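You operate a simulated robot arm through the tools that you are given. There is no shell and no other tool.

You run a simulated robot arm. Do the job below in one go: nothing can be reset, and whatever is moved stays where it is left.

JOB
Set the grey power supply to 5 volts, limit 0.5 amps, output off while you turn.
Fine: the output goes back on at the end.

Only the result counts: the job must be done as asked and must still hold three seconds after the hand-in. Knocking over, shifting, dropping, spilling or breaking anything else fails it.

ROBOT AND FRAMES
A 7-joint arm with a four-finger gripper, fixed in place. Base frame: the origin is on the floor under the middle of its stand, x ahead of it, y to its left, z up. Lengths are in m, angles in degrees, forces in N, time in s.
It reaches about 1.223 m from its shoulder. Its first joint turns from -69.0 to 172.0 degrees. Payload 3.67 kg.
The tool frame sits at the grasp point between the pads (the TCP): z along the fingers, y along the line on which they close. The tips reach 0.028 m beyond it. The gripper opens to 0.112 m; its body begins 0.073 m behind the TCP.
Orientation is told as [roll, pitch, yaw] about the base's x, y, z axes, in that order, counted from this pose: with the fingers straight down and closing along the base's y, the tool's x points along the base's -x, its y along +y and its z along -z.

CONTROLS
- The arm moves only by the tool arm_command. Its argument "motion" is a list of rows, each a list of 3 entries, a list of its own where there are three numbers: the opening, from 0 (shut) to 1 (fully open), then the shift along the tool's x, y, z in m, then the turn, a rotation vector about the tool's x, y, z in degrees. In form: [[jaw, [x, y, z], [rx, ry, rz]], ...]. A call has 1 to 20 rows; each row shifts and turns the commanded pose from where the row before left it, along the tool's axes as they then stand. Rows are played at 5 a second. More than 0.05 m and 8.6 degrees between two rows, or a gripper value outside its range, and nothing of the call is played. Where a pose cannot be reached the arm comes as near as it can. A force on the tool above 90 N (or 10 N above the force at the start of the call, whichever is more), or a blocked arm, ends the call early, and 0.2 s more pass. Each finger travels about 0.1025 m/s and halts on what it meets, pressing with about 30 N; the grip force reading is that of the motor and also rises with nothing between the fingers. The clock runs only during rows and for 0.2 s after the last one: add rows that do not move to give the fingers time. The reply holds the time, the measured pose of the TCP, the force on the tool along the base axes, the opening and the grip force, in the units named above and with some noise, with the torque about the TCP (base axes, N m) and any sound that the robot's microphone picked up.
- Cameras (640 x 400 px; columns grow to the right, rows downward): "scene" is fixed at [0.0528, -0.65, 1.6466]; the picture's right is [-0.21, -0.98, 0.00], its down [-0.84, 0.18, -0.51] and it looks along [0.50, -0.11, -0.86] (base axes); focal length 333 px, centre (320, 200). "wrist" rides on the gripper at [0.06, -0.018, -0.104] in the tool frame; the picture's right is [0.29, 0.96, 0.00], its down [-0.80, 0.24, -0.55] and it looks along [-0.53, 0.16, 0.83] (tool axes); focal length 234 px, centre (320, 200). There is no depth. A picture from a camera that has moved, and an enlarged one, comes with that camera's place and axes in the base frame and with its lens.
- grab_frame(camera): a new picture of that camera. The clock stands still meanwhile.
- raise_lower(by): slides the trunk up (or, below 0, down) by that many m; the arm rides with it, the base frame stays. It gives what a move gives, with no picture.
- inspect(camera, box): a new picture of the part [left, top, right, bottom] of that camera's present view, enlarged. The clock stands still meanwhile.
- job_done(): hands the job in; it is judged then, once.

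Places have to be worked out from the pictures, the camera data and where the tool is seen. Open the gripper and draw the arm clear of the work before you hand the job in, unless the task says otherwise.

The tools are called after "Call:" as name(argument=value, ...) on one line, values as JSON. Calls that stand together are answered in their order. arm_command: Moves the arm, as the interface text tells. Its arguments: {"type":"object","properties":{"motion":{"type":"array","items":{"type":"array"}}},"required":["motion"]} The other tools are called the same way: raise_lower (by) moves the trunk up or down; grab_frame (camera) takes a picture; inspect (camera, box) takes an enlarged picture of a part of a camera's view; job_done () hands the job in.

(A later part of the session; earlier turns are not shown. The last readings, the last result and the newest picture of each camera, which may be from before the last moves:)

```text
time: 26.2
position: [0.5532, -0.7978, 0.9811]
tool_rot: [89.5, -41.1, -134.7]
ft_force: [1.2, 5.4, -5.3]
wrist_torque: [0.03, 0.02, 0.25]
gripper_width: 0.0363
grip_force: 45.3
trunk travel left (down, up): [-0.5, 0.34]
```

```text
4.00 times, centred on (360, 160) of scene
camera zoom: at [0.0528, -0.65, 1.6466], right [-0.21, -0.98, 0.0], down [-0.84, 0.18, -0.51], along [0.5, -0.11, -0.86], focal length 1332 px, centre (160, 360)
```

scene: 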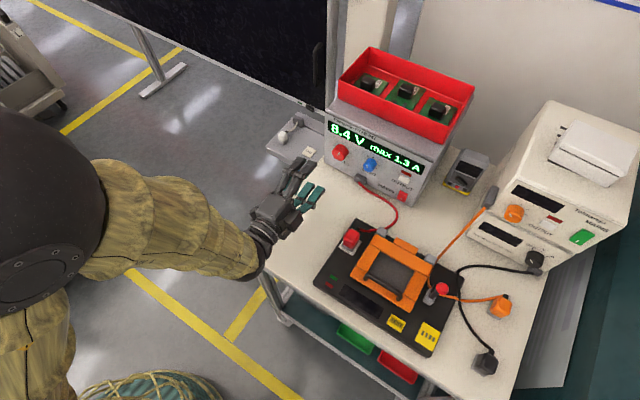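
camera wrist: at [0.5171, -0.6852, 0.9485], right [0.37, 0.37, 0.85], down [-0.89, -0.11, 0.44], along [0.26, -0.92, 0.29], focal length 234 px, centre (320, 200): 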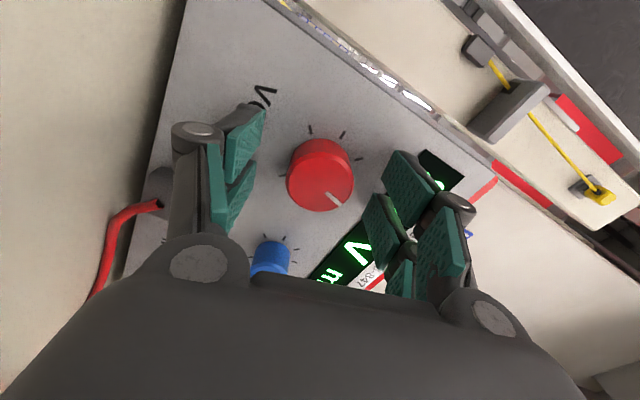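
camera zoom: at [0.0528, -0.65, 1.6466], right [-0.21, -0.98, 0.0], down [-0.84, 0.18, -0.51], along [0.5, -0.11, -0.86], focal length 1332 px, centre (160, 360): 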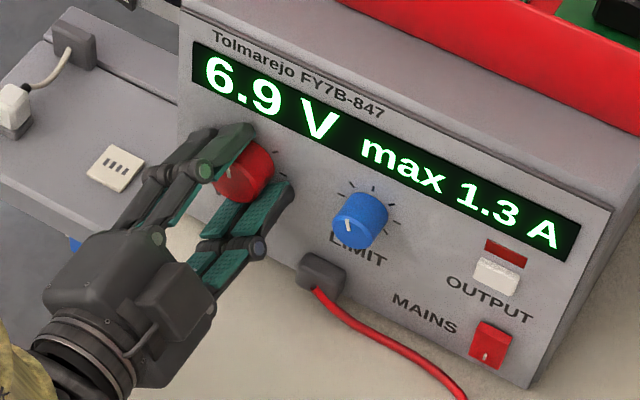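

Now 6.9 V after 26°. I turn 25° more.

Call:
arm_command(motion=[[0.2, [0, 0, 0], [0, 0, -5]], [0.2, [0, 0, 0], [0, 0, -5]], [0.2, [0, 0, 0], [0, 0, -5]], [0.2, [0, 0, 0], [0, 0, -5]], [0.2, [0, 0, 0], [0, 0, -5]], [0.2, [0, 0, 0], [0, 0, 0]]])

Call:
inspect(camera="scene", box=[290, 110, 430, 210])

```text
time: 27.6
position: [0.5516, -0.7967, 0.9812]
tool_rot: [89.2, -65.9, -134.5]
ft_force: [-5.2, 7.5, -10.6]
wrist_torque: [0.31, 0.32, -0.05]
gripper_width: 0.036
grip_force: 45.4
trunk travel left (down, up): [-0.5, 0.34]
```

```text
4.00 times, centred on (360, 160) of scene
camera zoom: at [0.0528, -0.65, 1.6466], right [-0.21, -0.98, 0.0], down [-0.84, 0.18, -0.51], along [0.5, -0.11, -0.86], focal length 1332 px, centre (160, 360)
```

zoom: 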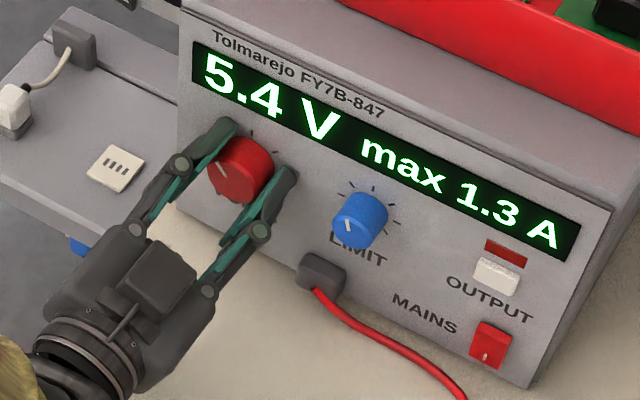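

5.4 V now, with side loads of ~10 N building up. I relax 1 mm down and 1 mm back, then turn 5° more.

Call:
arm_command(motion=[[0.2, [0.0009, -0.0004, -0.001], [0, 0, 0]], [0.2, [0, 0, 0], [0, 0, -2.5]], [0.2, [0, 0, 0], [0, 0, -2.5]], [0.2, [0, 0, 0], [0, 0, 0]]])

Call:
inspect(camera="scene", box=[290, 110, 430, 210])

```text
time: 28.6
position: [0.5523, -0.7982, 0.9803]
tool_rot: [89.6, -70.9, -134.6]
ft_force: [-0.3, -9.2, 1.0]
wrist_torque: [-0.11, -0.15, -0.21]
gripper_width: 0.0362
grip_force: 44.7
trunk travel left (down, up): [-0.5, 0.34]
```

```text
4.00 times, centred on (360, 160) of scene
camera zoom: at [0.0528, -0.65, 1.6466], right [-0.21, -0.98, 0.0], down [-0.84, 0.18, -0.51], along [0.5, -0.11, -0.86], focal length 1332 px, centre (160, 360)
```

zoom: 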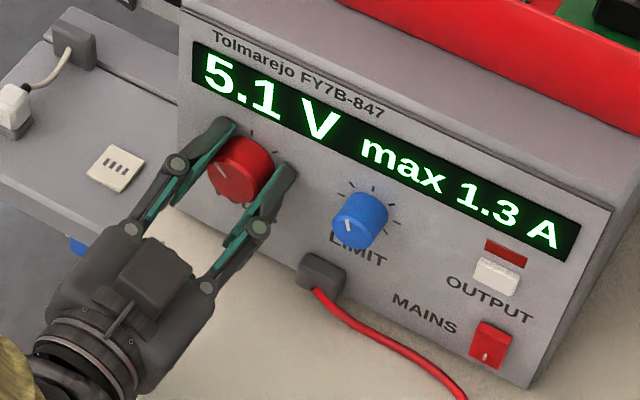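

5.1 V. About 1.7° per 0.1 V, so I step about 0.9° at a time to find the 5.1→5.0 transition and then centre in it.

Call:
arm_command(motion=[[0.2, [0, 0, 0], [0, 0, -0.9]], [0.2, [0, 0, 0], [0, 0, 0]]])

Call:
inspect(camera="scene", box=[290, 110, 430, 210])

```text
time: 29.2
position: [0.5526, -0.7985, 0.9816]
tool_rot: [89.4, -71.9, -134.5]
ft_force: [4.0, -16.6, 7.4]
wrist_torque: [-0.05, -0.08, -0.21]
gripper_width: 0.0363
grip_force: 45.4
trunk travel left (down, up): [-0.5, 0.34]
```

```text
4.00 times, centred on (360, 160) of scene
camera zoom: at [0.0528, -0.65, 1.6466], right [-0.21, -0.98, 0.0], down [-0.84, 0.18, -0.51], along [0.5, -0.11, -0.86], focal length 1332 px, centre (160, 360)
```

zoom: 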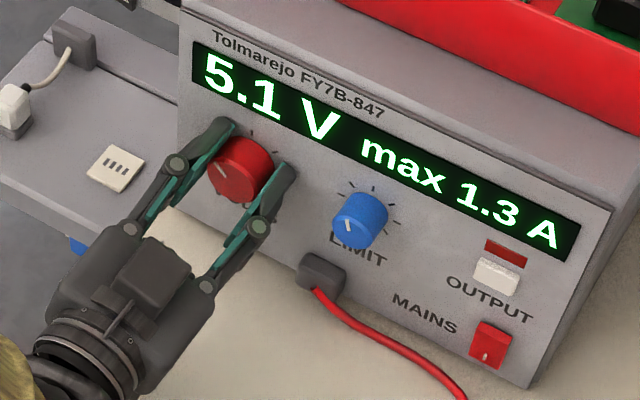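

Still 5.1 V, and the tool is now slightly pulling the knob (about 15 N). I relax that by a sub-millimetre shift forward, up and right, with a further 0.9° turn.

Call:
arm_command(motion=[[0.2, [-0.0006, -0.0003, 0.0008], [0, 0, 0]], [0.2, [0, 0, 0], [0, 0, -0.9]], [0.2, [0, 0, 0], [0, 0, 0]]])

Call:
inspect(camera="scene", box=[290, 110, 430, 210])

```text
time: 30.0
position: [0.5509, -0.7977, 0.9811]
tool_rot: [89.2, -72.8, -134.3]
ft_force: [3.9, -14.4, 8.4]
wrist_torque: [-0.05, -0.04, -0.1]
gripper_width: 0.036
grip_force: 45.2
trunk travel left (down, up): [-0.5, 0.34]
```

```text
4.00 times, centred on (360, 160) of scene
camera zoom: at [0.0528, -0.65, 1.6466], right [-0.21, -0.98, 0.0], down [-0.84, 0.18, -0.51], along [0.5, -0.11, -0.86], focal length 1332 px, centre (160, 360)
```

zoom: 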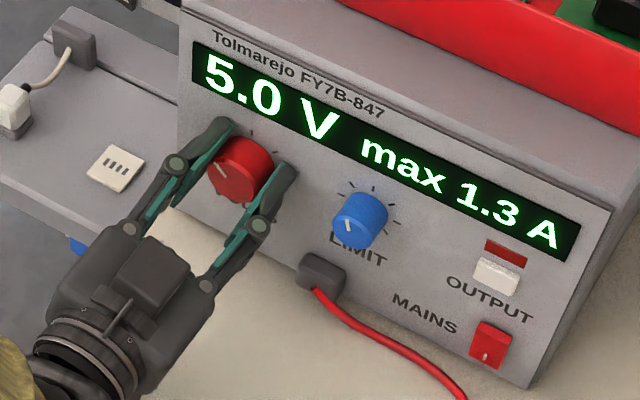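

Display reads 5.0 V. I add 0.4° to sit near the middle of the 5.0 band and ease the pull forward a little, before releasing.

Call:
arm_command(motion=[[0.2, [0, 0, 0.0008], [0, 0, -0.4]], [0.2, [0, 0, 0], [0, 0, 0]]])

Call:
inspect(camera="scene", box=[290, 110, 430, 210])

```text
time: 30.6
position: [0.5527, -0.7979, 0.9801]
tool_rot: [89.2, -73.2, -134.0]
ft_force: [-1.6, -5.3, 4.9]
wrist_torque: [-0.25, -0.28, -0.28]
gripper_width: 0.0361
grip_force: 44.9
trunk travel left (down, up): [-0.5, 0.34]
```

```text
4.00 times, centred on (360, 160) of scene
camera zoom: at [0.0528, -0.65, 1.6466], right [-0.21, -0.98, 0.0], down [-0.84, 0.18, -0.51], along [0.5, -0.11, -0.86], focal length 1332 px, centre (160, 360)
```

zoom: 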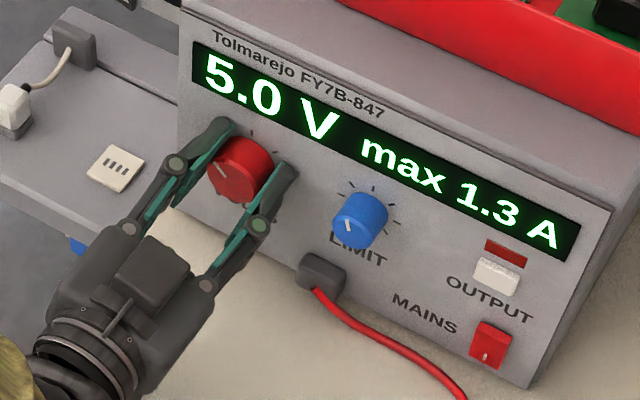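

Steady at 5.0 V with low load. I open the fingers just enough (to ~56 mm, staying clear of the LIMIT knob) and check the reading.

Call:
arm_command(motion=[[0.4, [0, 0, 0], [0, 0, 0]], [0.5, [0, 0, 0], [0, 0, 0]], [0.5, [0, 0, 0], [0, 0, 0]]])

Call:
inspect(camera="scene", box=[290, 110, 430, 210])

Call:
grab_frame(camera="wrist")

```text
time: 31.4
position: [0.5526, -0.7982, 0.9814]
tool_rot: [89.2, -73.2, -134.3]
ft_force: [0.1, -0.2, 0.0]
wrist_torque: [-0.01, -0.06, 0.0]
gripper_width: 0.056
grip_force: 0.0
trunk travel left (down, up): [-0.5, 0.34]
```

```text
4.00 times, centred on (360, 160) of scene
camera zoom: at [0.0528, -0.65, 1.6466], right [-0.21, -0.98, 0.0], down [-0.84, 0.18, -0.51], along [0.5, -0.11, -0.86], focal length 1332 px, centre (160, 360)
```

zoom: 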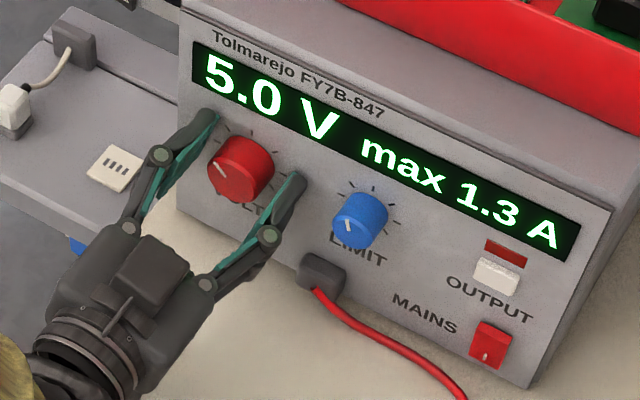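

```text
taken
camera wrist: at [0.4792, -0.7235, 0.9189], right [0.71, 0.71, 0.0], down [-0.39, 0.39, 0.83], along [0.59, -0.59, 0.55], focal length 234 px, centre (320, 200)
```

wrist: 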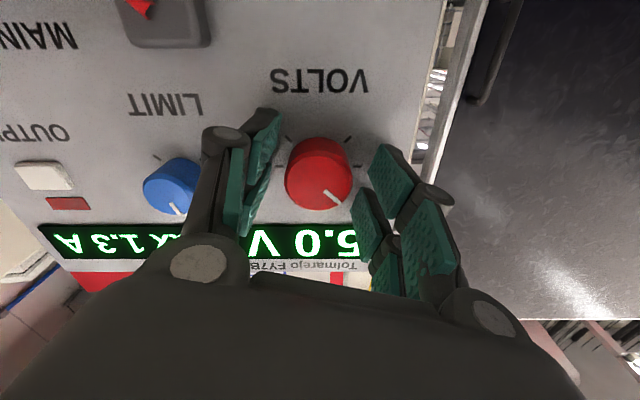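

VOLTS holds at 5.0 V after release with the forces back to zero. I withdraw 9 cm straight back, then re-level the roll to 0° and tilt 17° down in preparation for LIMIT.

Call:
arm_command(motion=[[0.5, [0, 0, -0.02], [0, 0, 0]], [0.5, [0, 0, -0.035], [0, 0, 0]], [0.5, [0, 0, -0.035], [0, 0, 0]], [0.5, [0, 0, 0], [0, 0, -8.4]], [0.5, [0, 0, 0], [0, 0, -8.4]], [0.5, [0, 0, 0], [0, 8.5, 0]], [0.5, [0, 0, 0], [0, 8.5, 0]], [0.5, [0, 0, 0], [0, 0, 0]]])

Call:
inspect(camera="scene", box=[290, 110, 430, 210])

Call:
grab_frame(camera="wrist")

```text
time: 33.2
position: [0.4901, -0.734, 0.9799]
tool_rot: [0.0, -72.7, -44.9]
ft_force: [-0.6, -0.8, -0.1]
wrist_torque: [-0.03, -0.01, 0.0]
gripper_width: 0.0558
grip_force: 0.1
trunk travel left (down, up): [-0.5, 0.34]
```

```text
4.00 times, centred on (360, 160) of scene
camera zoom: at [0.0528, -0.65, 1.6466], right [-0.21, -0.98, 0.0], down [-0.84, 0.18, -0.51], along [0.5, -0.11, -0.86], focal length 1332 px, centre (160, 360)
```

zoom: 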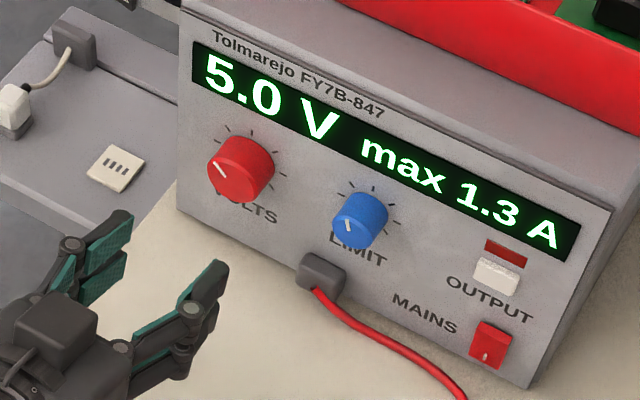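

```text
taken
camera wrist: at [0.3939, -0.664, 0.9548], right [0.62, 0.74, -0.28], down [-0.04, 0.38, 0.93], along [0.79, -0.56, 0.26], focal length 234 px, centre (320, 200)
```

wrist: 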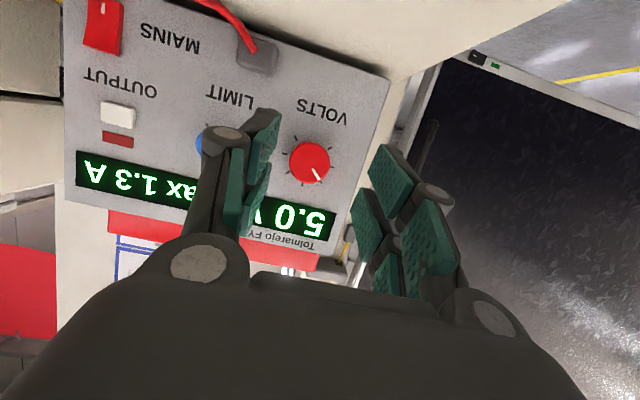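

The VOLTS dial reads 5.0 V and the gripper is clear. I raise 6 cm and slide 8.8 cm right to stage in front of the LIMIT knob, above the fixture.

Call:
arm_command(motion=[[0.5, [-0.0287, 0, -0.0089], [0, 0, 0]], [0.5, [-0.0286, 0, -0.0089], [0, 0, 0]], [0.5, [0, -0.0293, 0], [0, 0, 0]], [0.5, [0, -0.0293, 0], [0, 0, 0]], [0.5, [0, -0.0294, 0], [0, 0, 0]], [0.5, [0, 0, 0], [0, 0, 0]]])

Call:
grab_frame(camera="wrist")

Call:
inspect(camera="scene", box=[270, 110, 470, 270])

```text
time: 34.6
position: [0.4278, -0.7966, 1.0434]
tool_rot: [-0.3, -72.8, -44.8]
ft_force: [-0.3, 0.3, 0.1]
wrist_torque: [-0.03, 0.04, -0.03]
gripper_width: 0.0558
grip_force: 0.1
trunk travel left (down, up): [-0.5, 0.34]
```

```text
taken
camera wrist: at [0.332, -0.7253, 1.0161], right [0.62, 0.74, -0.28], down [-0.04, 0.38, 0.93], along [0.79, -0.56, 0.26], focal length 234 px, centre (320, 200)
```

wrist: 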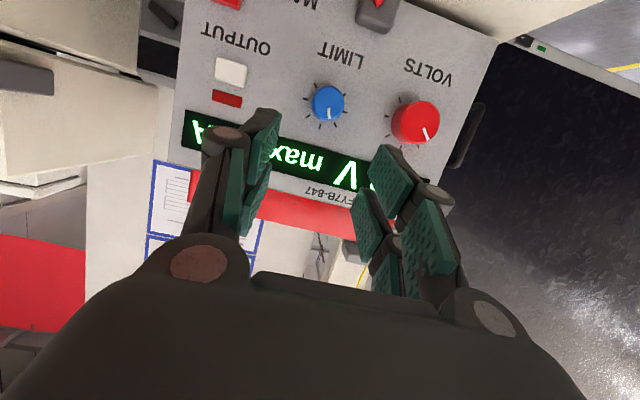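

```text
2.50 times, centred on (370, 190) of scene
camera zoom: at [0.0528, -0.65, 1.6466], right [-0.21, -0.98, 0.0], down [-0.84, 0.18, -0.51], along [0.5, -0.11, -0.86], focal length 832 px, centre (195, 225)
```

zoom: 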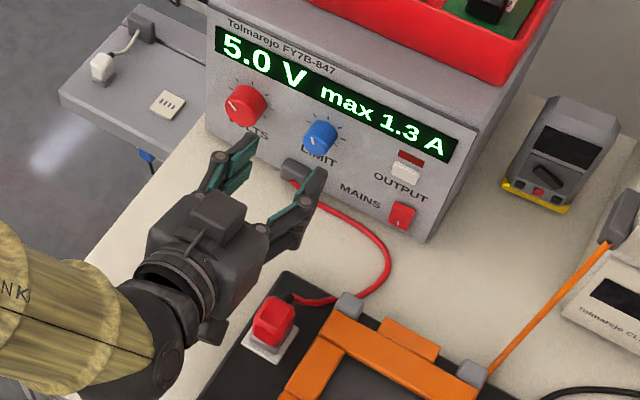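

I zoom on the LIMIT knob from this nearly square position to fix its axis, and also on the terminal for clearances.

Call:
inspect(camera="wrist", box=[265, 50, 395, 150])

Call:
inspect(camera="scene", box=[310, 190, 410, 270])

```text
4.00 times, centred on (330, 100) of wrist
camera zoom: at [0.332, -0.7253, 1.0161], right [0.62, 0.74, -0.28], down [-0.04, 0.38, 0.93], along [0.79, -0.56, 0.26], focal length 937 px, centre (280, 600)
```

zoom: 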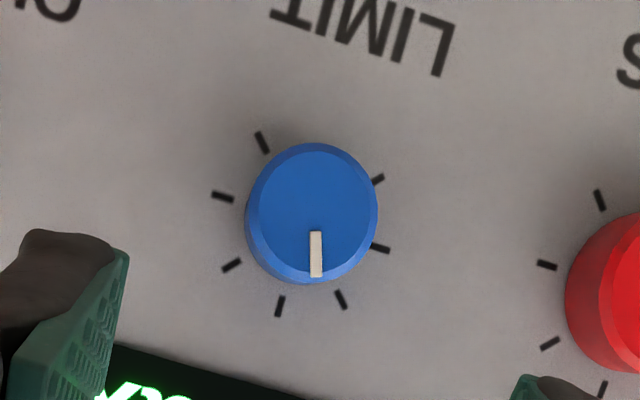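

```text
5.00 times, centred on (360, 230) of scene
camera zoom: at [0.0528, -0.65, 1.6466], right [-0.21, -0.98, 0.0], down [-0.84, 0.18, -0.51], along [0.5, -0.11, -0.86], focal length 1665 px, centre (120, 50)
```

zoom: 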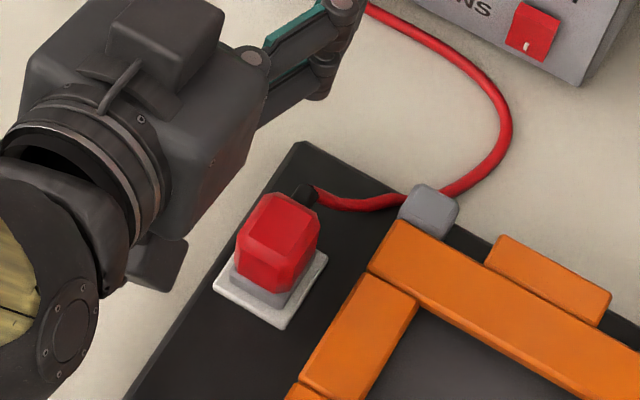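

The LIMIT axis averages to e ≈ -0.259, z ≈ 0.989; the red terminal top is ~0.943 so the camera housing needs a slight counter-clockwise pre-rotation to clear it. I test the wrist rotation here in free space: first 20° about the knob axis direction.

Call:
arm_command(motion=[[0.5, [0, 0, 0], [1.97, 0, -6.37]], [0.5, [0, 0, 0], [1.97, 0, -6.37]], [0.5, [0, 0, 0], [1.97, 0, -6.37]], [0.5, [0, 0, 0], [1.97, 0, -6.37]], [0.5, [0, 0, 0], [1.97, 0, -6.37]], [0.5, [0, 0, 0], [1.97, 0, -6.37]], [0.5, [0, 0, 0], [0, 0, 0]]])

Call:
grab_frame(camera="scene")

```text
time: 36.2
position: [0.4272, -0.7955, 1.0417]
tool_rot: [-70.6, -47.0, 19.2]
ft_force: [-0.1, 0.3, 0.3]
wrist_torque: [0.0, 0.01, 0.01]
gripper_width: 0.0561
grip_force: 0.1
trunk travel left (down, up): [-0.5, 0.34]
```

```text
taken
```

scene: 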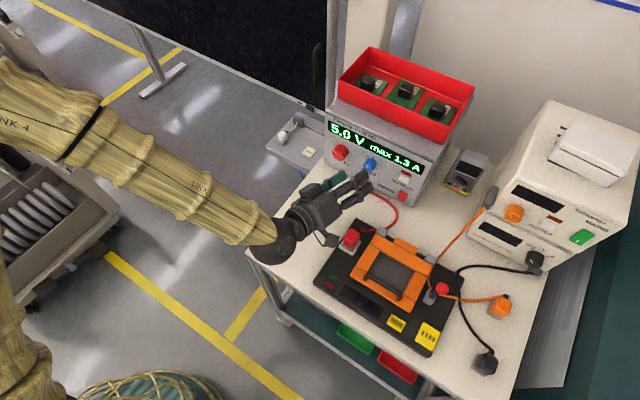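

40° is reached easily with the elbow unchanged. I continue another 50° to verify the complete range.

Call:
arm_command(motion=[[0.5, [0, 0, 0], [2.11, 0, -6.82]], [0.5, [0, 0, 0], [2.11, 0, -6.82]], [0.5, [0, 0, 0], [2.11, 0, -6.82]], [0.5, [0, 0, 0], [2.11, 0, -6.82]], [0.5, [0, 0, 0], [2.11, 0, -6.82]], [0.5, [0, 0, 0], [2.11, 0, -6.82]], [0.5, [0, 0, 0], [2.11, 0, -6.82]], [0.5, [0, 0, 0], [0, 0, 0]]])

Call:
grab_frame(camera="scene")

Call:
grab_frame(camera="wrist")

```text
time: 38.0
position: [0.4275, -0.7967, 1.0417]
tool_rot: [-90.1, 0.0, 27.8]
ft_force: [0.4, -1.1, 0.1]
wrist_torque: [-0.04, 0.02, 0.03]
gripper_width: 0.0562
grip_force: 0.1
trunk travel left (down, up): [-0.5, 0.34]
```

```text
taken
```

scene: 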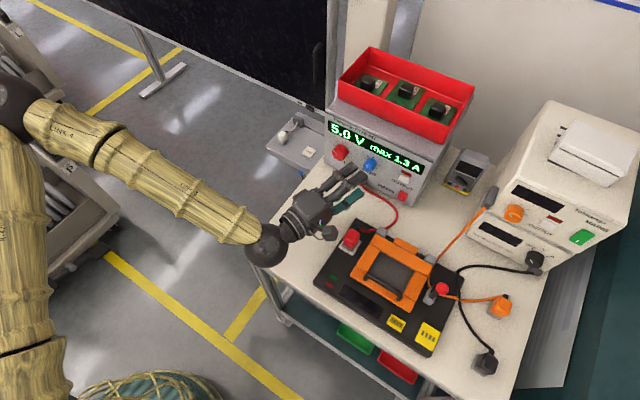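

```text
taken
camera wrist: at [0.3252, -0.7318, 1.0599], right [-0.26, -0.14, -0.96], down [0.45, 0.86, -0.24], along [0.86, -0.49, -0.16], focal length 234 px, centre (320, 200)
```

wrist: 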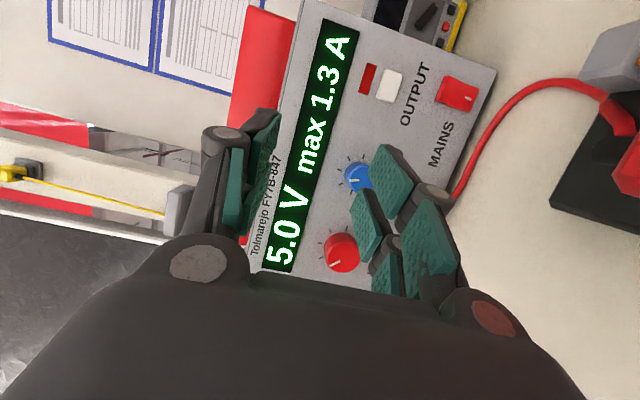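

The full 90° counter-clockwise swing is reachable with the elbow well clear. I return to the 20° pre-rotation, open a bit wider clearance stays at 56 mm, and advance 5.4 cm level toward the panel.

Call:
arm_command(motion=[[0.5, [0, 0, 0], [-2.07, 0, 6.69]], [0.5, [0, 0, 0], [-2.07, 0, 6.69]], [0.5, [0, 0, 0], [-2.07, 0, 6.69]], [0.5, [0, 0, 0], [-2.07, 0, 6.69]], [0.5, [0, 0, 0], [-2.07, 0, 6.69]], [0.5, [0, 0, 0], [-2.07, 0, 6.69]], [0.5, [0, 0, 0], [-2.07, 0, 6.69]], [0.5, [0, 0, 0], [-2.07, 0, 6.69]], [0.5, [0, 0, 0], [-2.07, 0, 6.69]], [0.5, [0, 0, 0], [-2.07, 0, 6.69]], [0.5, [-0.008, 0, 0.0258], [0, 0, 0]], [0.5, [-0.008, 0, 0.0258], [0, 0, 0]], [0.5, [0, 0, 0], [0, 0, 0]]])

Call:
grab_frame(camera="wrist")

Call:
inspect(camera="scene", box=[290, 110, 450, 240])

```text
time: 40.8
position: [0.4651, -0.8341, 1.0417]
tool_rot: [-50.8, -64.0, 2.8]
ft_force: [0.4, -0.4, -0.6]
wrist_torque: [-0.02, 0.0, -0.03]
gripper_width: 0.0561
grip_force: 0.1
trunk travel left (down, up): [-0.5, 0.34]
```

```text
taken
camera wrist: at [0.3642, -0.7697, 1.0228], right [0.51, 0.63, -0.58], down [0.17, 0.59, 0.79], along [0.84, -0.5, 0.19], focal length 234 px, centre (320, 200)
```

wrist: 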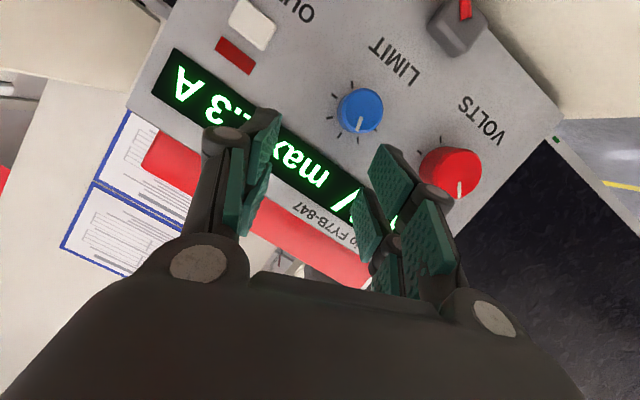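

```text
3.08 times, centred on (370, 175) of scene
camera zoom: at [0.0528, -0.65, 1.6466], right [-0.21, -0.98, 0.0], down [-0.84, 0.18, -0.51], along [0.5, -0.11, -0.86], focal length 1024 px, centre (166, 277)
```

zoom: 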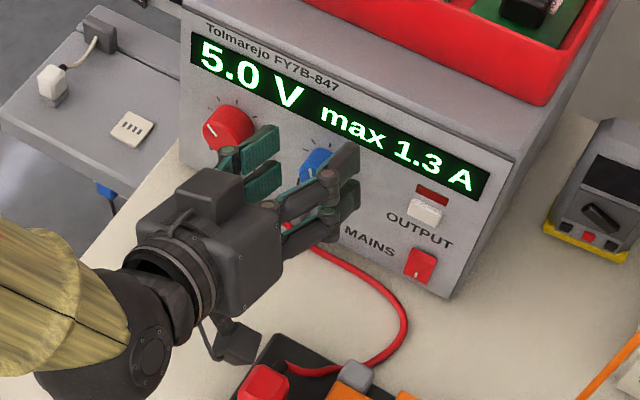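

The LIMIT cap appears at (360,110), exactly where I predict for an axis at e = -0.259, z = 0.989. I lower 5.3 cm and go forward 1 cm, then re-check.

Call:
arm_command(motion=[[0.5, [0.0219, 0.0099, 0.012], [0, 0, 0]], [0.5, [0.0218, 0.0099, 0.012], [0, 0, 0]], [0.5, [0, 0, 0], [0, 0, 0]]])

Call:
grab_frame(camera="wrist")

Call:
inspect(camera="scene", box=[310, 150, 430, 250])

```text
time: 41.6
position: [0.4738, -0.8384, 0.991]
tool_rot: [-51.1, -63.8, 3.2]
ft_force: [6.5, 6.4, 15.1]
wrist_torque: [1.23, 1.68, -1.22]
gripper_width: 0.0562
grip_force: 0.1
trunk travel left (down, up): [-0.5, 0.34]
```

```text
taken
camera wrist: at [0.3733, -0.7738, 0.9718], right [0.51, 0.63, -0.59], down [0.17, 0.59, 0.79], along [0.84, -0.5, 0.19], focal length 234 px, centre (320, 200)
```

wrist: 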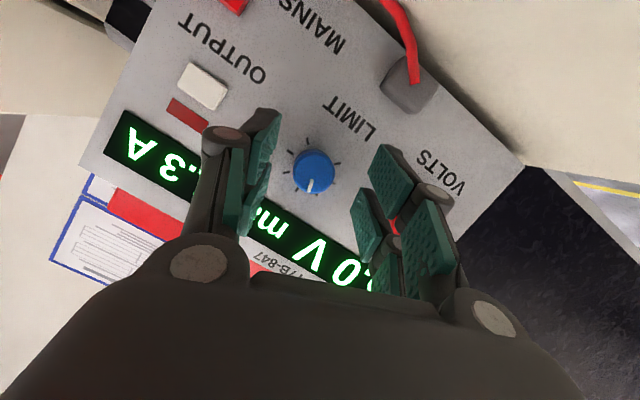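

```text
4.00 times, centred on (370, 200) of scene
camera zoom: at [0.0528, -0.65, 1.6466], right [-0.21, -0.98, 0.0], down [-0.84, 0.18, -0.51], along [0.5, -0.11, -0.86], focal length 1332 px, centre (120, 200)
```

zoom: 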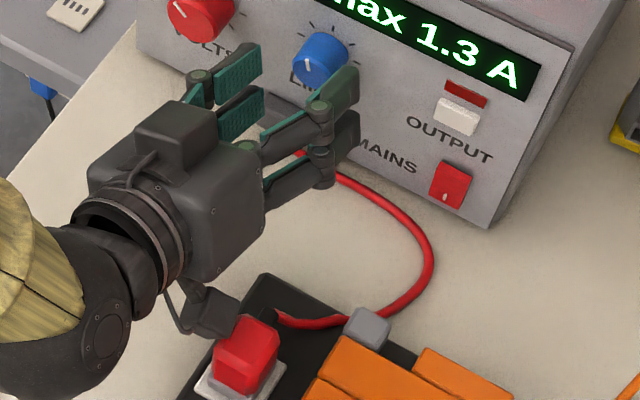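

The force jumped to ~17 N with a torque consistent with the camera housing touching the red terminal on the fixture. I lift straight up at once to clear it.

Call:
arm_command(motion=[[0.5, [-0.0269, -0.0103, -0.0083], [0, 0, 0]], [0.5, [0, 0, 0], [0, 0, 0]]])

Call:
grab_frame(camera="scene")

Call:
inspect(camera="scene", box=[310, 190, 410, 270])

```text
time: 42.2
position: [0.4722, -0.8415, 1.0171]
tool_rot: [-50.5, -63.8, 2.6]
ft_force: [0.1, -1.3, 0.1]
wrist_torque: [-0.02, -0.04, -0.01]
gripper_width: 0.0559
grip_force: 0.0
trunk travel left (down, up): [-0.5, 0.34]
heard: snap
```

```text
taken
```

scene: 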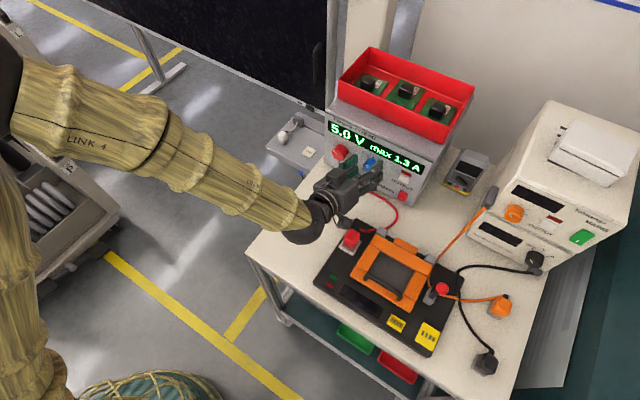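

```text
5.00 times, centred on (360, 230) of scene
camera zoom: at [0.0528, -0.65, 1.6466], right [-0.21, -0.98, 0.0], down [-0.84, 0.18, -0.51], along [0.5, -0.11, -0.86], focal length 1665 px, centre (120, 50)
```

zoom: 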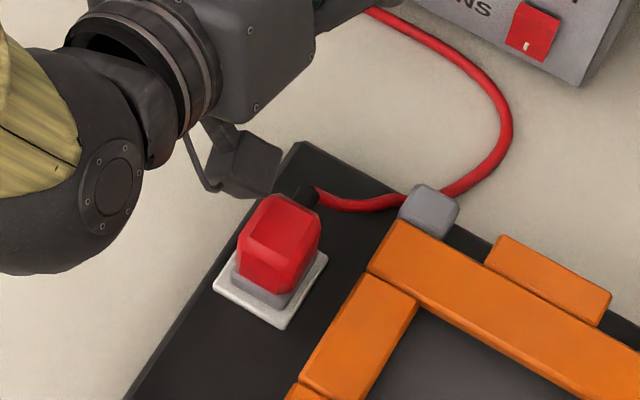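

I heard a snap as it released, so I must check that the red terminal and its lead weren't disturbed. I inspect the terminal closely.

Call:
inspect(camera="scene", box=[325, 215, 385, 260])

Call:
inspect(camera="scene", box=[290, 190, 530, 380])

Call:
grab_frame(camera="wrist")

```text
8.89 times, centred on (355, 238) of scene
camera zoom: at [0.0528, -0.65, 1.6466], right [-0.21, -0.98, 0.0], down [-0.84, 0.18, -0.51], along [0.5, -0.11, -0.86], focal length 2960 px, centre (9, -133)
```

zoom: 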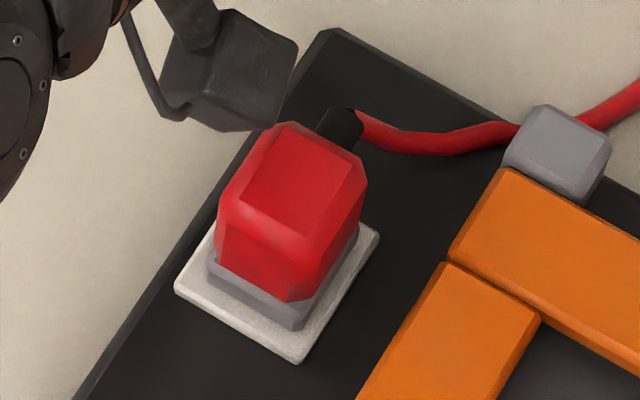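

```text
2.11 times, centred on (410, 285) of scene
camera zoom: at [0.0528, -0.65, 1.6466], right [-0.21, -0.98, 0.0], down [-0.84, 0.18, -0.51], along [0.5, -0.11, -0.86], focal length 701 px, centre (130, 21)
```

zoom: 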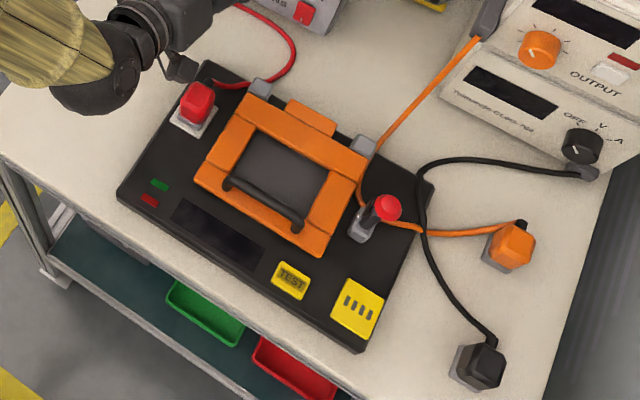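

```text
taken
camera wrist: at [0.3722, -0.7769, 0.9987], right [0.51, 0.63, -0.58], down [0.18, 0.59, 0.79], along [0.84, -0.51, 0.19], focal length 234 px, centre (320, 200)
```

wrist: 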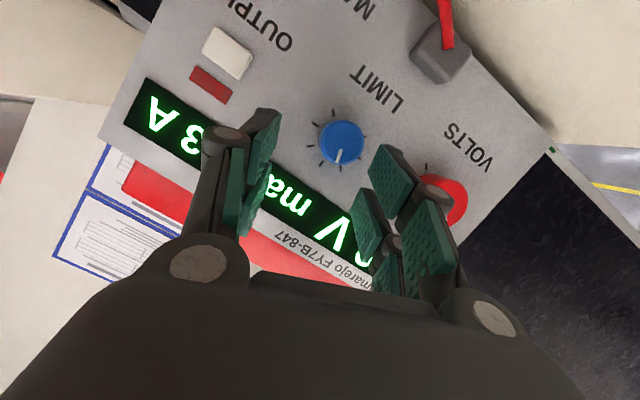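

The red plug still sits on its socket with the lead attached and looks essentially unmoved; I'll re-verify it later with another view. To keep the camera housing well away from it, I rise 3 cm and rotate 40° more counter-clockwise (camera swings up), so the grip will be at -60°.

Call:
arm_command(motion=[[0.5, [-0.0269, -0.0103, -0.0083], [0, 0, 0]], [0.5, [0, 0, 0], [1.97, 0, -6.37]], [0.5, [0, 0, 0], [1.97, 0, -6.37]], [0.5, [0, 0, 0], [1.97, 0, -6.37]], [0.5, [0, 0, 0], [1.97, 0, -6.37]], [0.5, [0, 0, 0], [1.97, 0, -6.37]], [0.5, [0, 0, 0], [1.97, 0, -6.37]], [0.5, [0, 0, 0], [0, 0, 0]]])

Call:
grab_frame(camera="wrist")

Call:
inspect(camera="scene", box=[290, 120, 430, 260])

```text
time: 44.0
position: [0.4727, -0.8404, 1.0489]
tool_rot: [-80.2, -28.6, 25.3]
ft_force: [0.0, 0.6, -0.6]
wrist_torque: [-0.01, 0.02, 0.01]
gripper_width: 0.056
grip_force: 0.0
trunk travel left (down, up): [-0.5, 0.34]
```

```text
taken
camera wrist: at [0.3675, -0.7799, 1.0516], right [0.11, 0.23, -0.97], down [0.44, 0.86, 0.25], along [0.89, -0.46, -0.01], focal length 234 px, centre (320, 200)
```

wrist: 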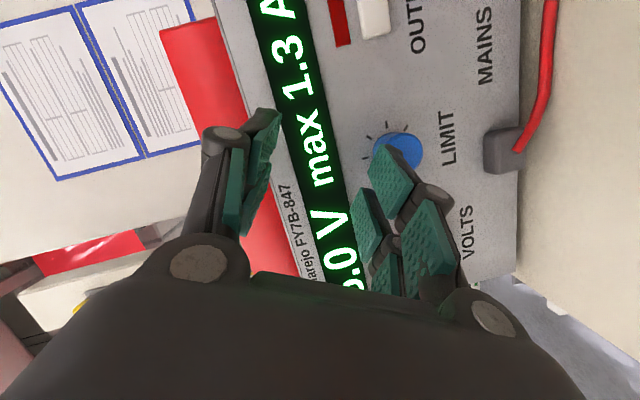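

```text
2.86 times, centred on (360, 190) of scene
camera zoom: at [0.0528, -0.65, 1.6466], right [-0.21, -0.98, 0.0], down [-0.84, 0.18, -0.51], along [0.5, -0.11, -0.86], focal length 951 px, centre (206, 229)
```

zoom: 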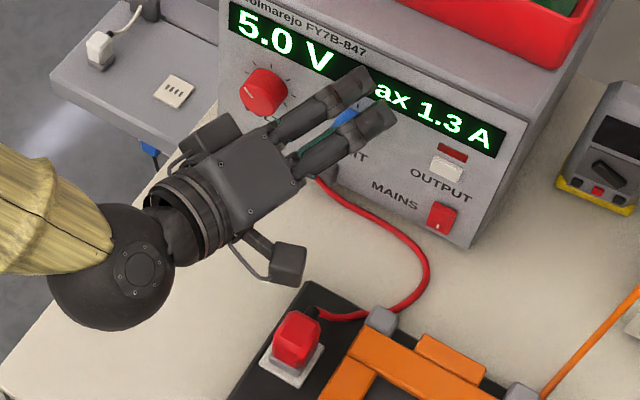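

The housing is now well up and beside the terminal. I lower the first 3 cm and check forces and the view.

Call:
arm_command(motion=[[0.5, [0.0072, 0.013, 0.0022], [0, 0, 0]], [0.5, [0.0072, 0.013, 0.0022], [0, 0, 0]], [0.5, [0, 0, 0], [0, 0, 0]]])

Call:
inspect(camera="scene", box=[290, 120, 430, 260])

Call:
grab_frame(camera="wrist")

```text
time: 44.8
position: [0.4741, -0.8382, 1.0193]
tool_rot: [-80.2, -28.6, 25.3]
ft_force: [-0.2, 0.3, 0.1]
wrist_torque: [-0.01, 0.0, 0.0]
gripper_width: 0.0561
grip_force: 0.0
trunk travel left (down, up): [-0.5, 0.34]
```

```text
2.86 times, centred on (360, 190) of scene
camera zoom: at [0.0528, -0.65, 1.6466], right [-0.21, -0.98, 0.0], down [-0.84, 0.18, -0.51], along [0.5, -0.11, -0.86], focal length 951 px, centre (206, 229)
```

zoom: 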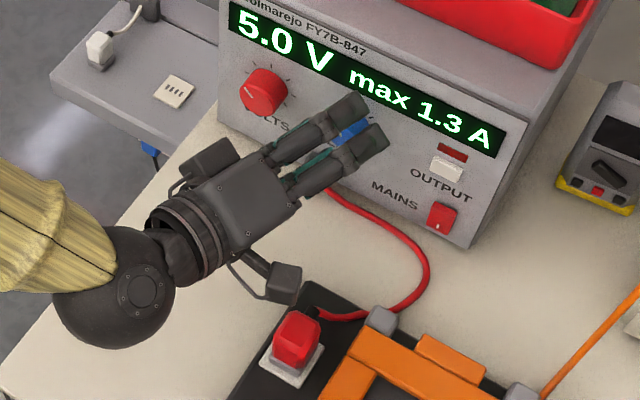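

```text
taken
camera wrist: at [0.3678, -0.7794, 1.0216], right [0.11, 0.23, -0.97], down [0.44, 0.86, 0.26], along [0.89, -0.46, -0.01], focal length 234 px, centre (320, 200)
```

wrist: 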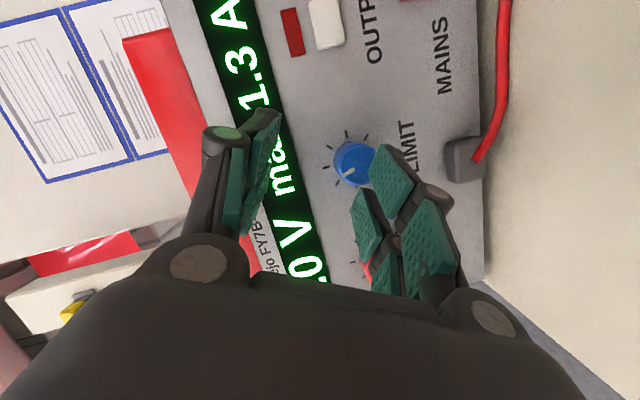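

The wrist and scene views show a clear gap to the terminal. I zoom to measure the LIMIT knob's position relative to the tool.

Call:
inspect(camera="wrist", box=[300, 110, 420, 210])

Call:
inspect(camera="scene", box=[330, 190, 400, 250])

```text
4.00 times, centred on (360, 160) of wrist
camera zoom: at [0.3678, -0.7794, 1.0216], right [0.11, 0.23, -0.97], down [0.44, 0.86, 0.26], along [0.89, -0.46, -0.01], focal length 937 px, centre (160, 360)
```

zoom: 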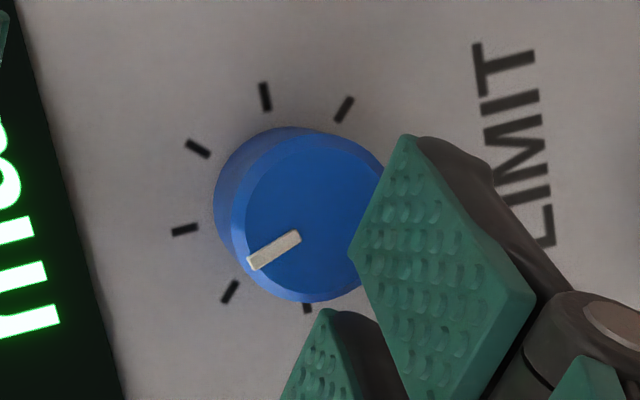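

```text
6.67 times, centred on (365, 220) of scene
camera zoom: at [0.0528, -0.65, 1.6466], right [-0.21, -0.98, 0.0], down [-0.84, 0.18, -0.51], along [0.5, -0.11, -0.86], focal length 2220 px, centre (20, 67)
```

zoom: 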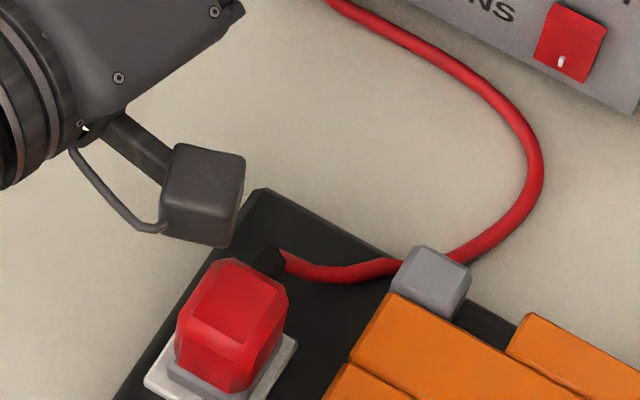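

The knob sits 0.8 mm left and 30.8 mm below the current TCP. I lower to its height and check forces before moving in.

Call:
arm_command(motion=[[0.5, [0.007, 0.0135, 0.0022], [0, 0, 0]], [0.5, [0.007, 0.0136, 0.0022], [0, 0, 0]], [0.5, [0, 0, 0], [0, 0, 0]]])

Call:
grab_frame(camera="wrist")

Call:
inspect(camera="scene", box=[330, 190, 400, 250])

```text
time: 45.6
position: [0.4747, -0.838, 0.9869]
tool_rot: [-80.3, -28.6, 25.3]
ft_force: [0.4, -0.1, -0.4]
wrist_torque: [0.06, 0.0, 0.01]
gripper_width: 0.0562
grip_force: 0.0
trunk travel left (down, up): [-0.5, 0.34]
```

```text
taken
camera wrist: at [0.3685, -0.7786, 0.9899], right [0.11, 0.23, -0.97], down [0.44, 0.86, 0.26], along [0.89, -0.46, -0.01], focal length 234 px, centre (320, 200)
```

wrist: 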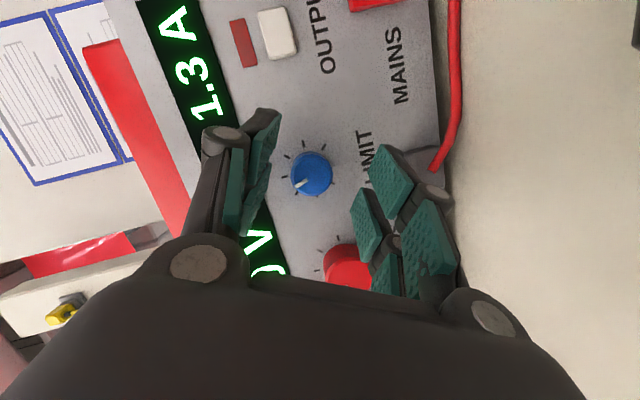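

```text
6.67 times, centred on (365, 220) of scene
camera zoom: at [0.0528, -0.65, 1.6466], right [-0.21, -0.98, 0.0], down [-0.84, 0.18, -0.51], along [0.5, -0.11, -0.86], focal length 2220 px, centre (20, 67)
```

zoom: 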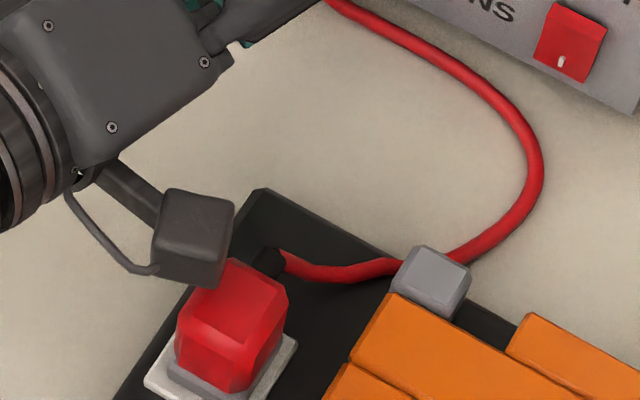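

No contact this time. I zoom to check knob centring before moving in (expected cap centre at about (314,173.5)).

Call:
inspect(camera="wrist", box=[250, 120, 370, 220])

```text
4.00 times, centred on (310, 170) of wrist
camera zoom: at [0.3685, -0.7786, 0.9899], right [0.11, 0.23, -0.97], down [0.44, 0.86, 0.26], along [0.89, -0.46, -0.01], focal length 937 px, centre (360, 320)
```

zoom: 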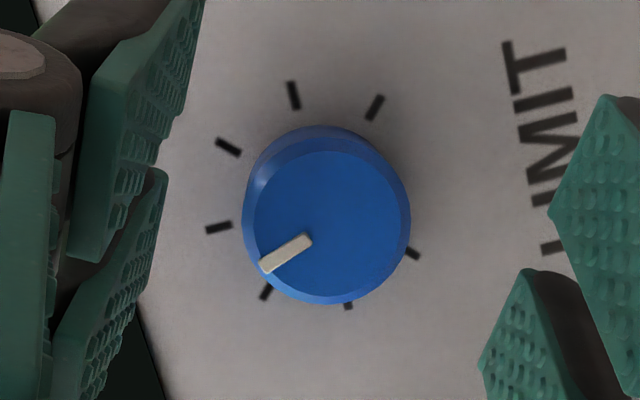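

The knob is about 1.5 mm higher and 1 mm left of the TCP axis. I correct most of that while advancing 1.4 cm and re-measure.

Call:
arm_command(motion=[[0.5, [-0.0031, -0.0007, 0.0063], [0, 0, 0]], [0.5, [-0.0021, 0, 0.0067], [0, 0, 0]], [0.5, [0, 0, 0], [0, 0, 0]]])

Call:
inspect(camera="wrist", box=[250, 120, 370, 220])

Call:
inspect(camera="scene", box=[320, 130, 420, 250])

```text
time: 46.4
position: [0.4834, -0.8474, 0.9886]
tool_rot: [-80.2, -28.6, 25.3]
ft_force: [1.1, 0.5, 0.1]
wrist_torque: [0.03, -0.02, 0.02]
gripper_width: 0.0561
grip_force: 0.1
trunk travel left (down, up): [-0.5, 0.34]
```

```text
4.00 times, centred on (310, 170) of wrist
camera zoom: at [0.379, -0.7884, 0.9913], right [0.11, 0.23, -0.97], down [0.44, 0.86, 0.26], along [0.89, -0.46, -0.01], focal length 937 px, centre (360, 320)
```

zoom: 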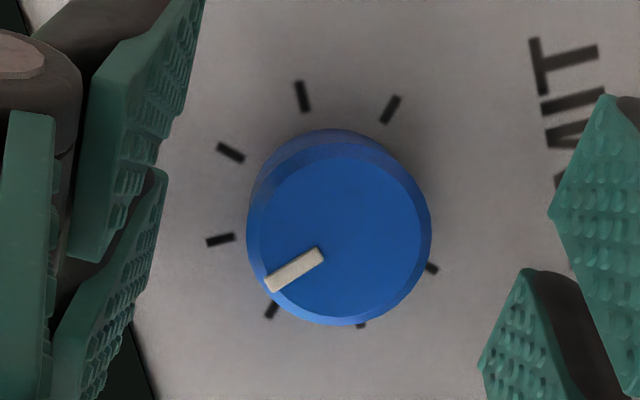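

```text
3.33 times, centred on (370, 190) of scene
camera zoom: at [0.0528, -0.65, 1.6466], right [-0.21, -0.98, 0.0], down [-0.84, 0.18, -0.51], along [0.5, -0.11, -0.86], focal length 1110 px, centre (153, 233)
```

zoom: 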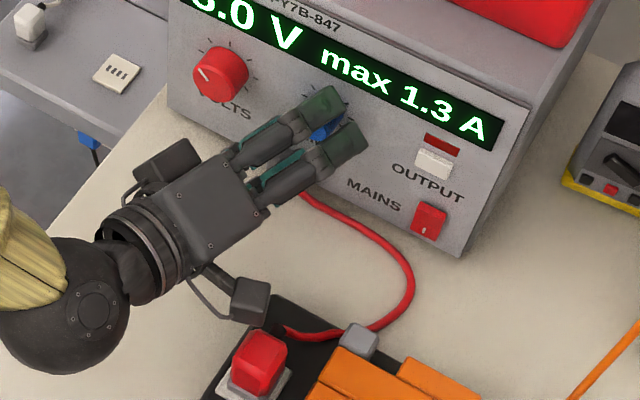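

Remaining error is about 1 mm left and 0.6 mm up. I correct it and advance the final 1.15 cm so the pads straddle the knob.

Call:
arm_command(motion=[[0.5, [-0.0028, 0, 0.0053], [0, 0, 0]], [0.5, [-0.0017, 0, 0.0053], [0, 0, 0]], [0.5, [0, 0, 0], [0, 0, 0]]])

Call:
inspect(camera="wrist", box=[250, 120, 370, 220])

Call:
inspect(camera="scene", box=[320, 130, 420, 250])

```text
time: 47.2
position: [0.4928, -0.8559, 0.99]
tool_rot: [-80.1, -28.6, 25.4]
ft_force: [-6.3, 7.6, -1.7]
wrist_torque: [0.07, 0.05, 0.29]
gripper_width: 0.0565
grip_force: 0.4
trunk travel left (down, up): [-0.5, 0.34]
```

```text
4.00 times, centred on (310, 170) of wrist
camera zoom: at [0.3868, -0.7952, 0.9923], right [0.11, 0.23, -0.97], down [0.44, 0.86, 0.26], along [0.89, -0.46, -0.01], focal length 937 px, centre (360, 320)
```

zoom: 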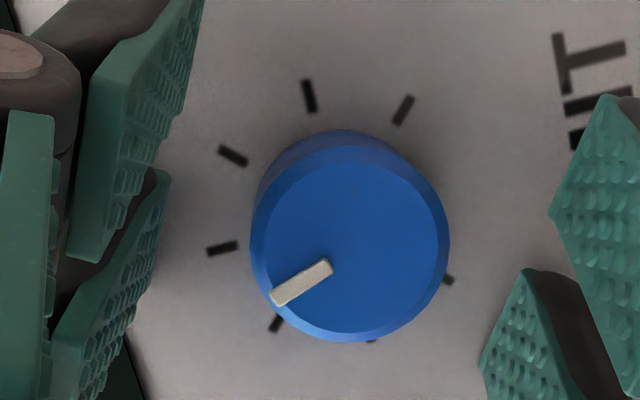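

```text
3.33 times, centred on (370, 190) of scene
camera zoom: at [0.0528, -0.65, 1.6466], right [-0.21, -0.98, 0.0], down [-0.84, 0.18, -0.51], along [0.5, -0.11, -0.86], focal length 1110 px, centre (153, 233)
```

zoom: 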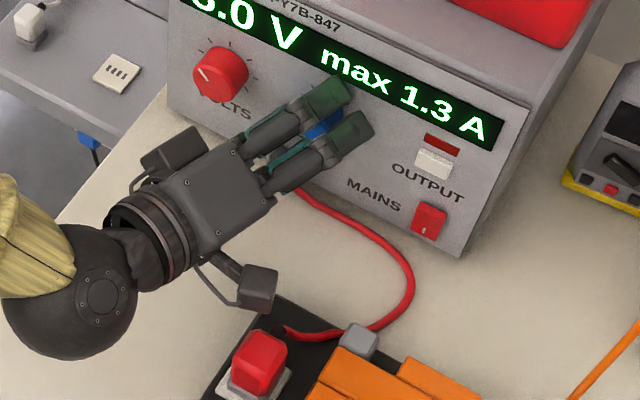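

The alignment is now within 0.2 px of ideal, but a finger corner is lightly touching the panel (~10 N). I back off 2 mm, then close gently on the knob.

Call:
arm_command(motion=[[0.5, [0.0006, 0, -0.0019], [0, 0, 0]], [0.5, [0, 0, 0], [0, 0, 0]]])

```text
time: 47.8
position: [0.4921, -0.8545, 0.9895]
tool_rot: [-80.3, -28.6, 25.4]
ft_force: [-0.1, 0.7, -0.5]
wrist_torque: [0.0, -0.02, -0.02]
gripper_width: 0.0559
grip_force: 0.2
trunk travel left (down, up): [-0.5, 0.34]
```

Contact is gone. Now I close slowly on the LIMIT knob.

Call:
arm_command(motion=[[0.4, [0, 0, 0], [0, 0, 0]], [0.32, [0, 0, 0], [0, 0, 0]], [0.26, [0, 0, 0], [0, 0, 0]], [0.2, [0, 0, 0], [0, 0, 0]], [0.15, [0, 0, 0], [0, 0, 0]], [0.15, [0, 0, 0], [0, 0, 0]]])

Call:
inspect(camera="wrist", box=[250, 120, 370, 220])

Call:
inspect(camera="scene", box=[310, 120, 430, 220])

```text
time: 49.2
position: [0.4908, -0.8545, 0.9913]
tool_rot: [-80.2, -28.6, 25.3]
ft_force: [-5.7, -1.5, 8.2]
wrist_torque: [-0.09, -0.05, -0.27]
gripper_width: 0.0274
grip_force: 45.0
trunk travel left (down, up): [-0.5, 0.34]
```

```text
4.00 times, centred on (310, 170) of wrist
camera zoom: at [0.3854, -0.7943, 0.993], right [0.11, 0.23, -0.97], down [0.44, 0.86, 0.26], along [0.89, -0.46, -0.01], focal length 937 px, centre (360, 320)
```

zoom: 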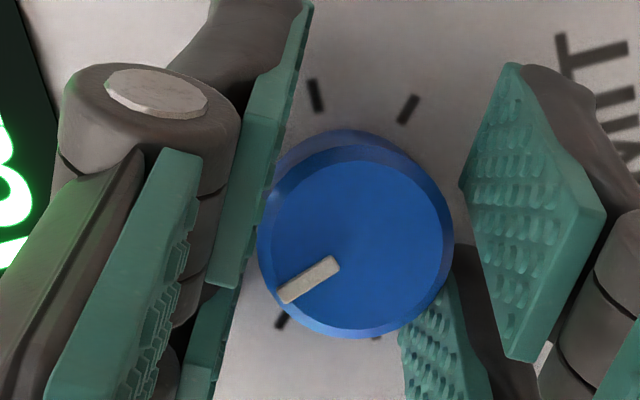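

```text
4.00 times, centred on (370, 170) of scene
camera zoom: at [0.0528, -0.65, 1.6466], right [-0.21, -0.98, 0.0], down [-0.84, 0.18, -0.51], along [0.5, -0.11, -0.86], focal length 1332 px, centre (120, 320)
```

zoom: 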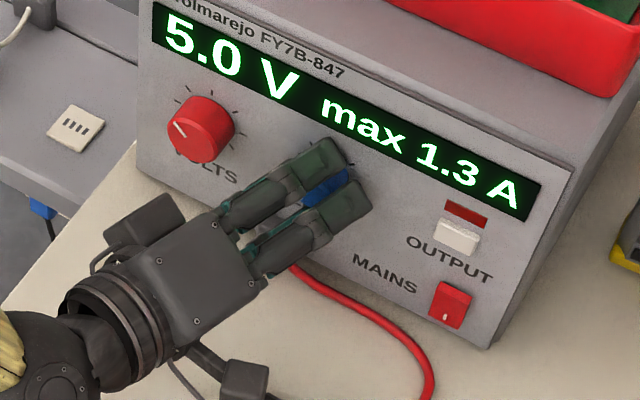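

Gripped at 27.4 mm with modest load. I turn 10° counter-clockwise about the knob axis and read the display.

Call:
arm_command(motion=[[0.15, [-0.0002, -0.0004, 0], [0.739, 0, -2.388]], [0.15, [0, 0, 0], [0.739, 0, -2.388]], [0.15, [0, 0, 0], [0.739, 0, -2.388]], [0.15, [0, 0, 0], [0.739, 0, -2.388]], [0.15, [0, 0, 0], [0, 0, 0]]])

Call:
inspect(camera="scene", box=[310, 120, 430, 220])

```text
time: 50.4
position: [0.4912, -0.8544, 0.9907]
tool_rot: [-83.7, -19.1, 26.8]
ft_force: [-6.9, 2.8, 2.4]
wrist_torque: [0.0, 0.02, -0.21]
gripper_width: 0.0273
grip_force: 45.2
trunk travel left (down, up): [-0.5, 0.34]
```

```text
4.00 times, centred on (370, 170) of scene
camera zoom: at [0.0528, -0.65, 1.6466], right [-0.21, -0.98, 0.0], down [-0.84, 0.18, -0.51], along [0.5, -0.11, -0.86], focal length 1332 px, centre (120, 320)
```

zoom: 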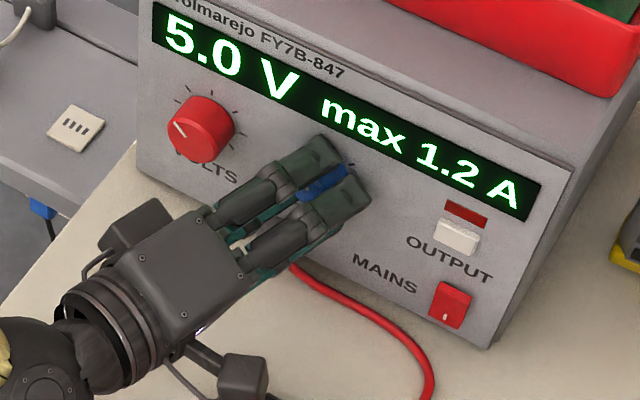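

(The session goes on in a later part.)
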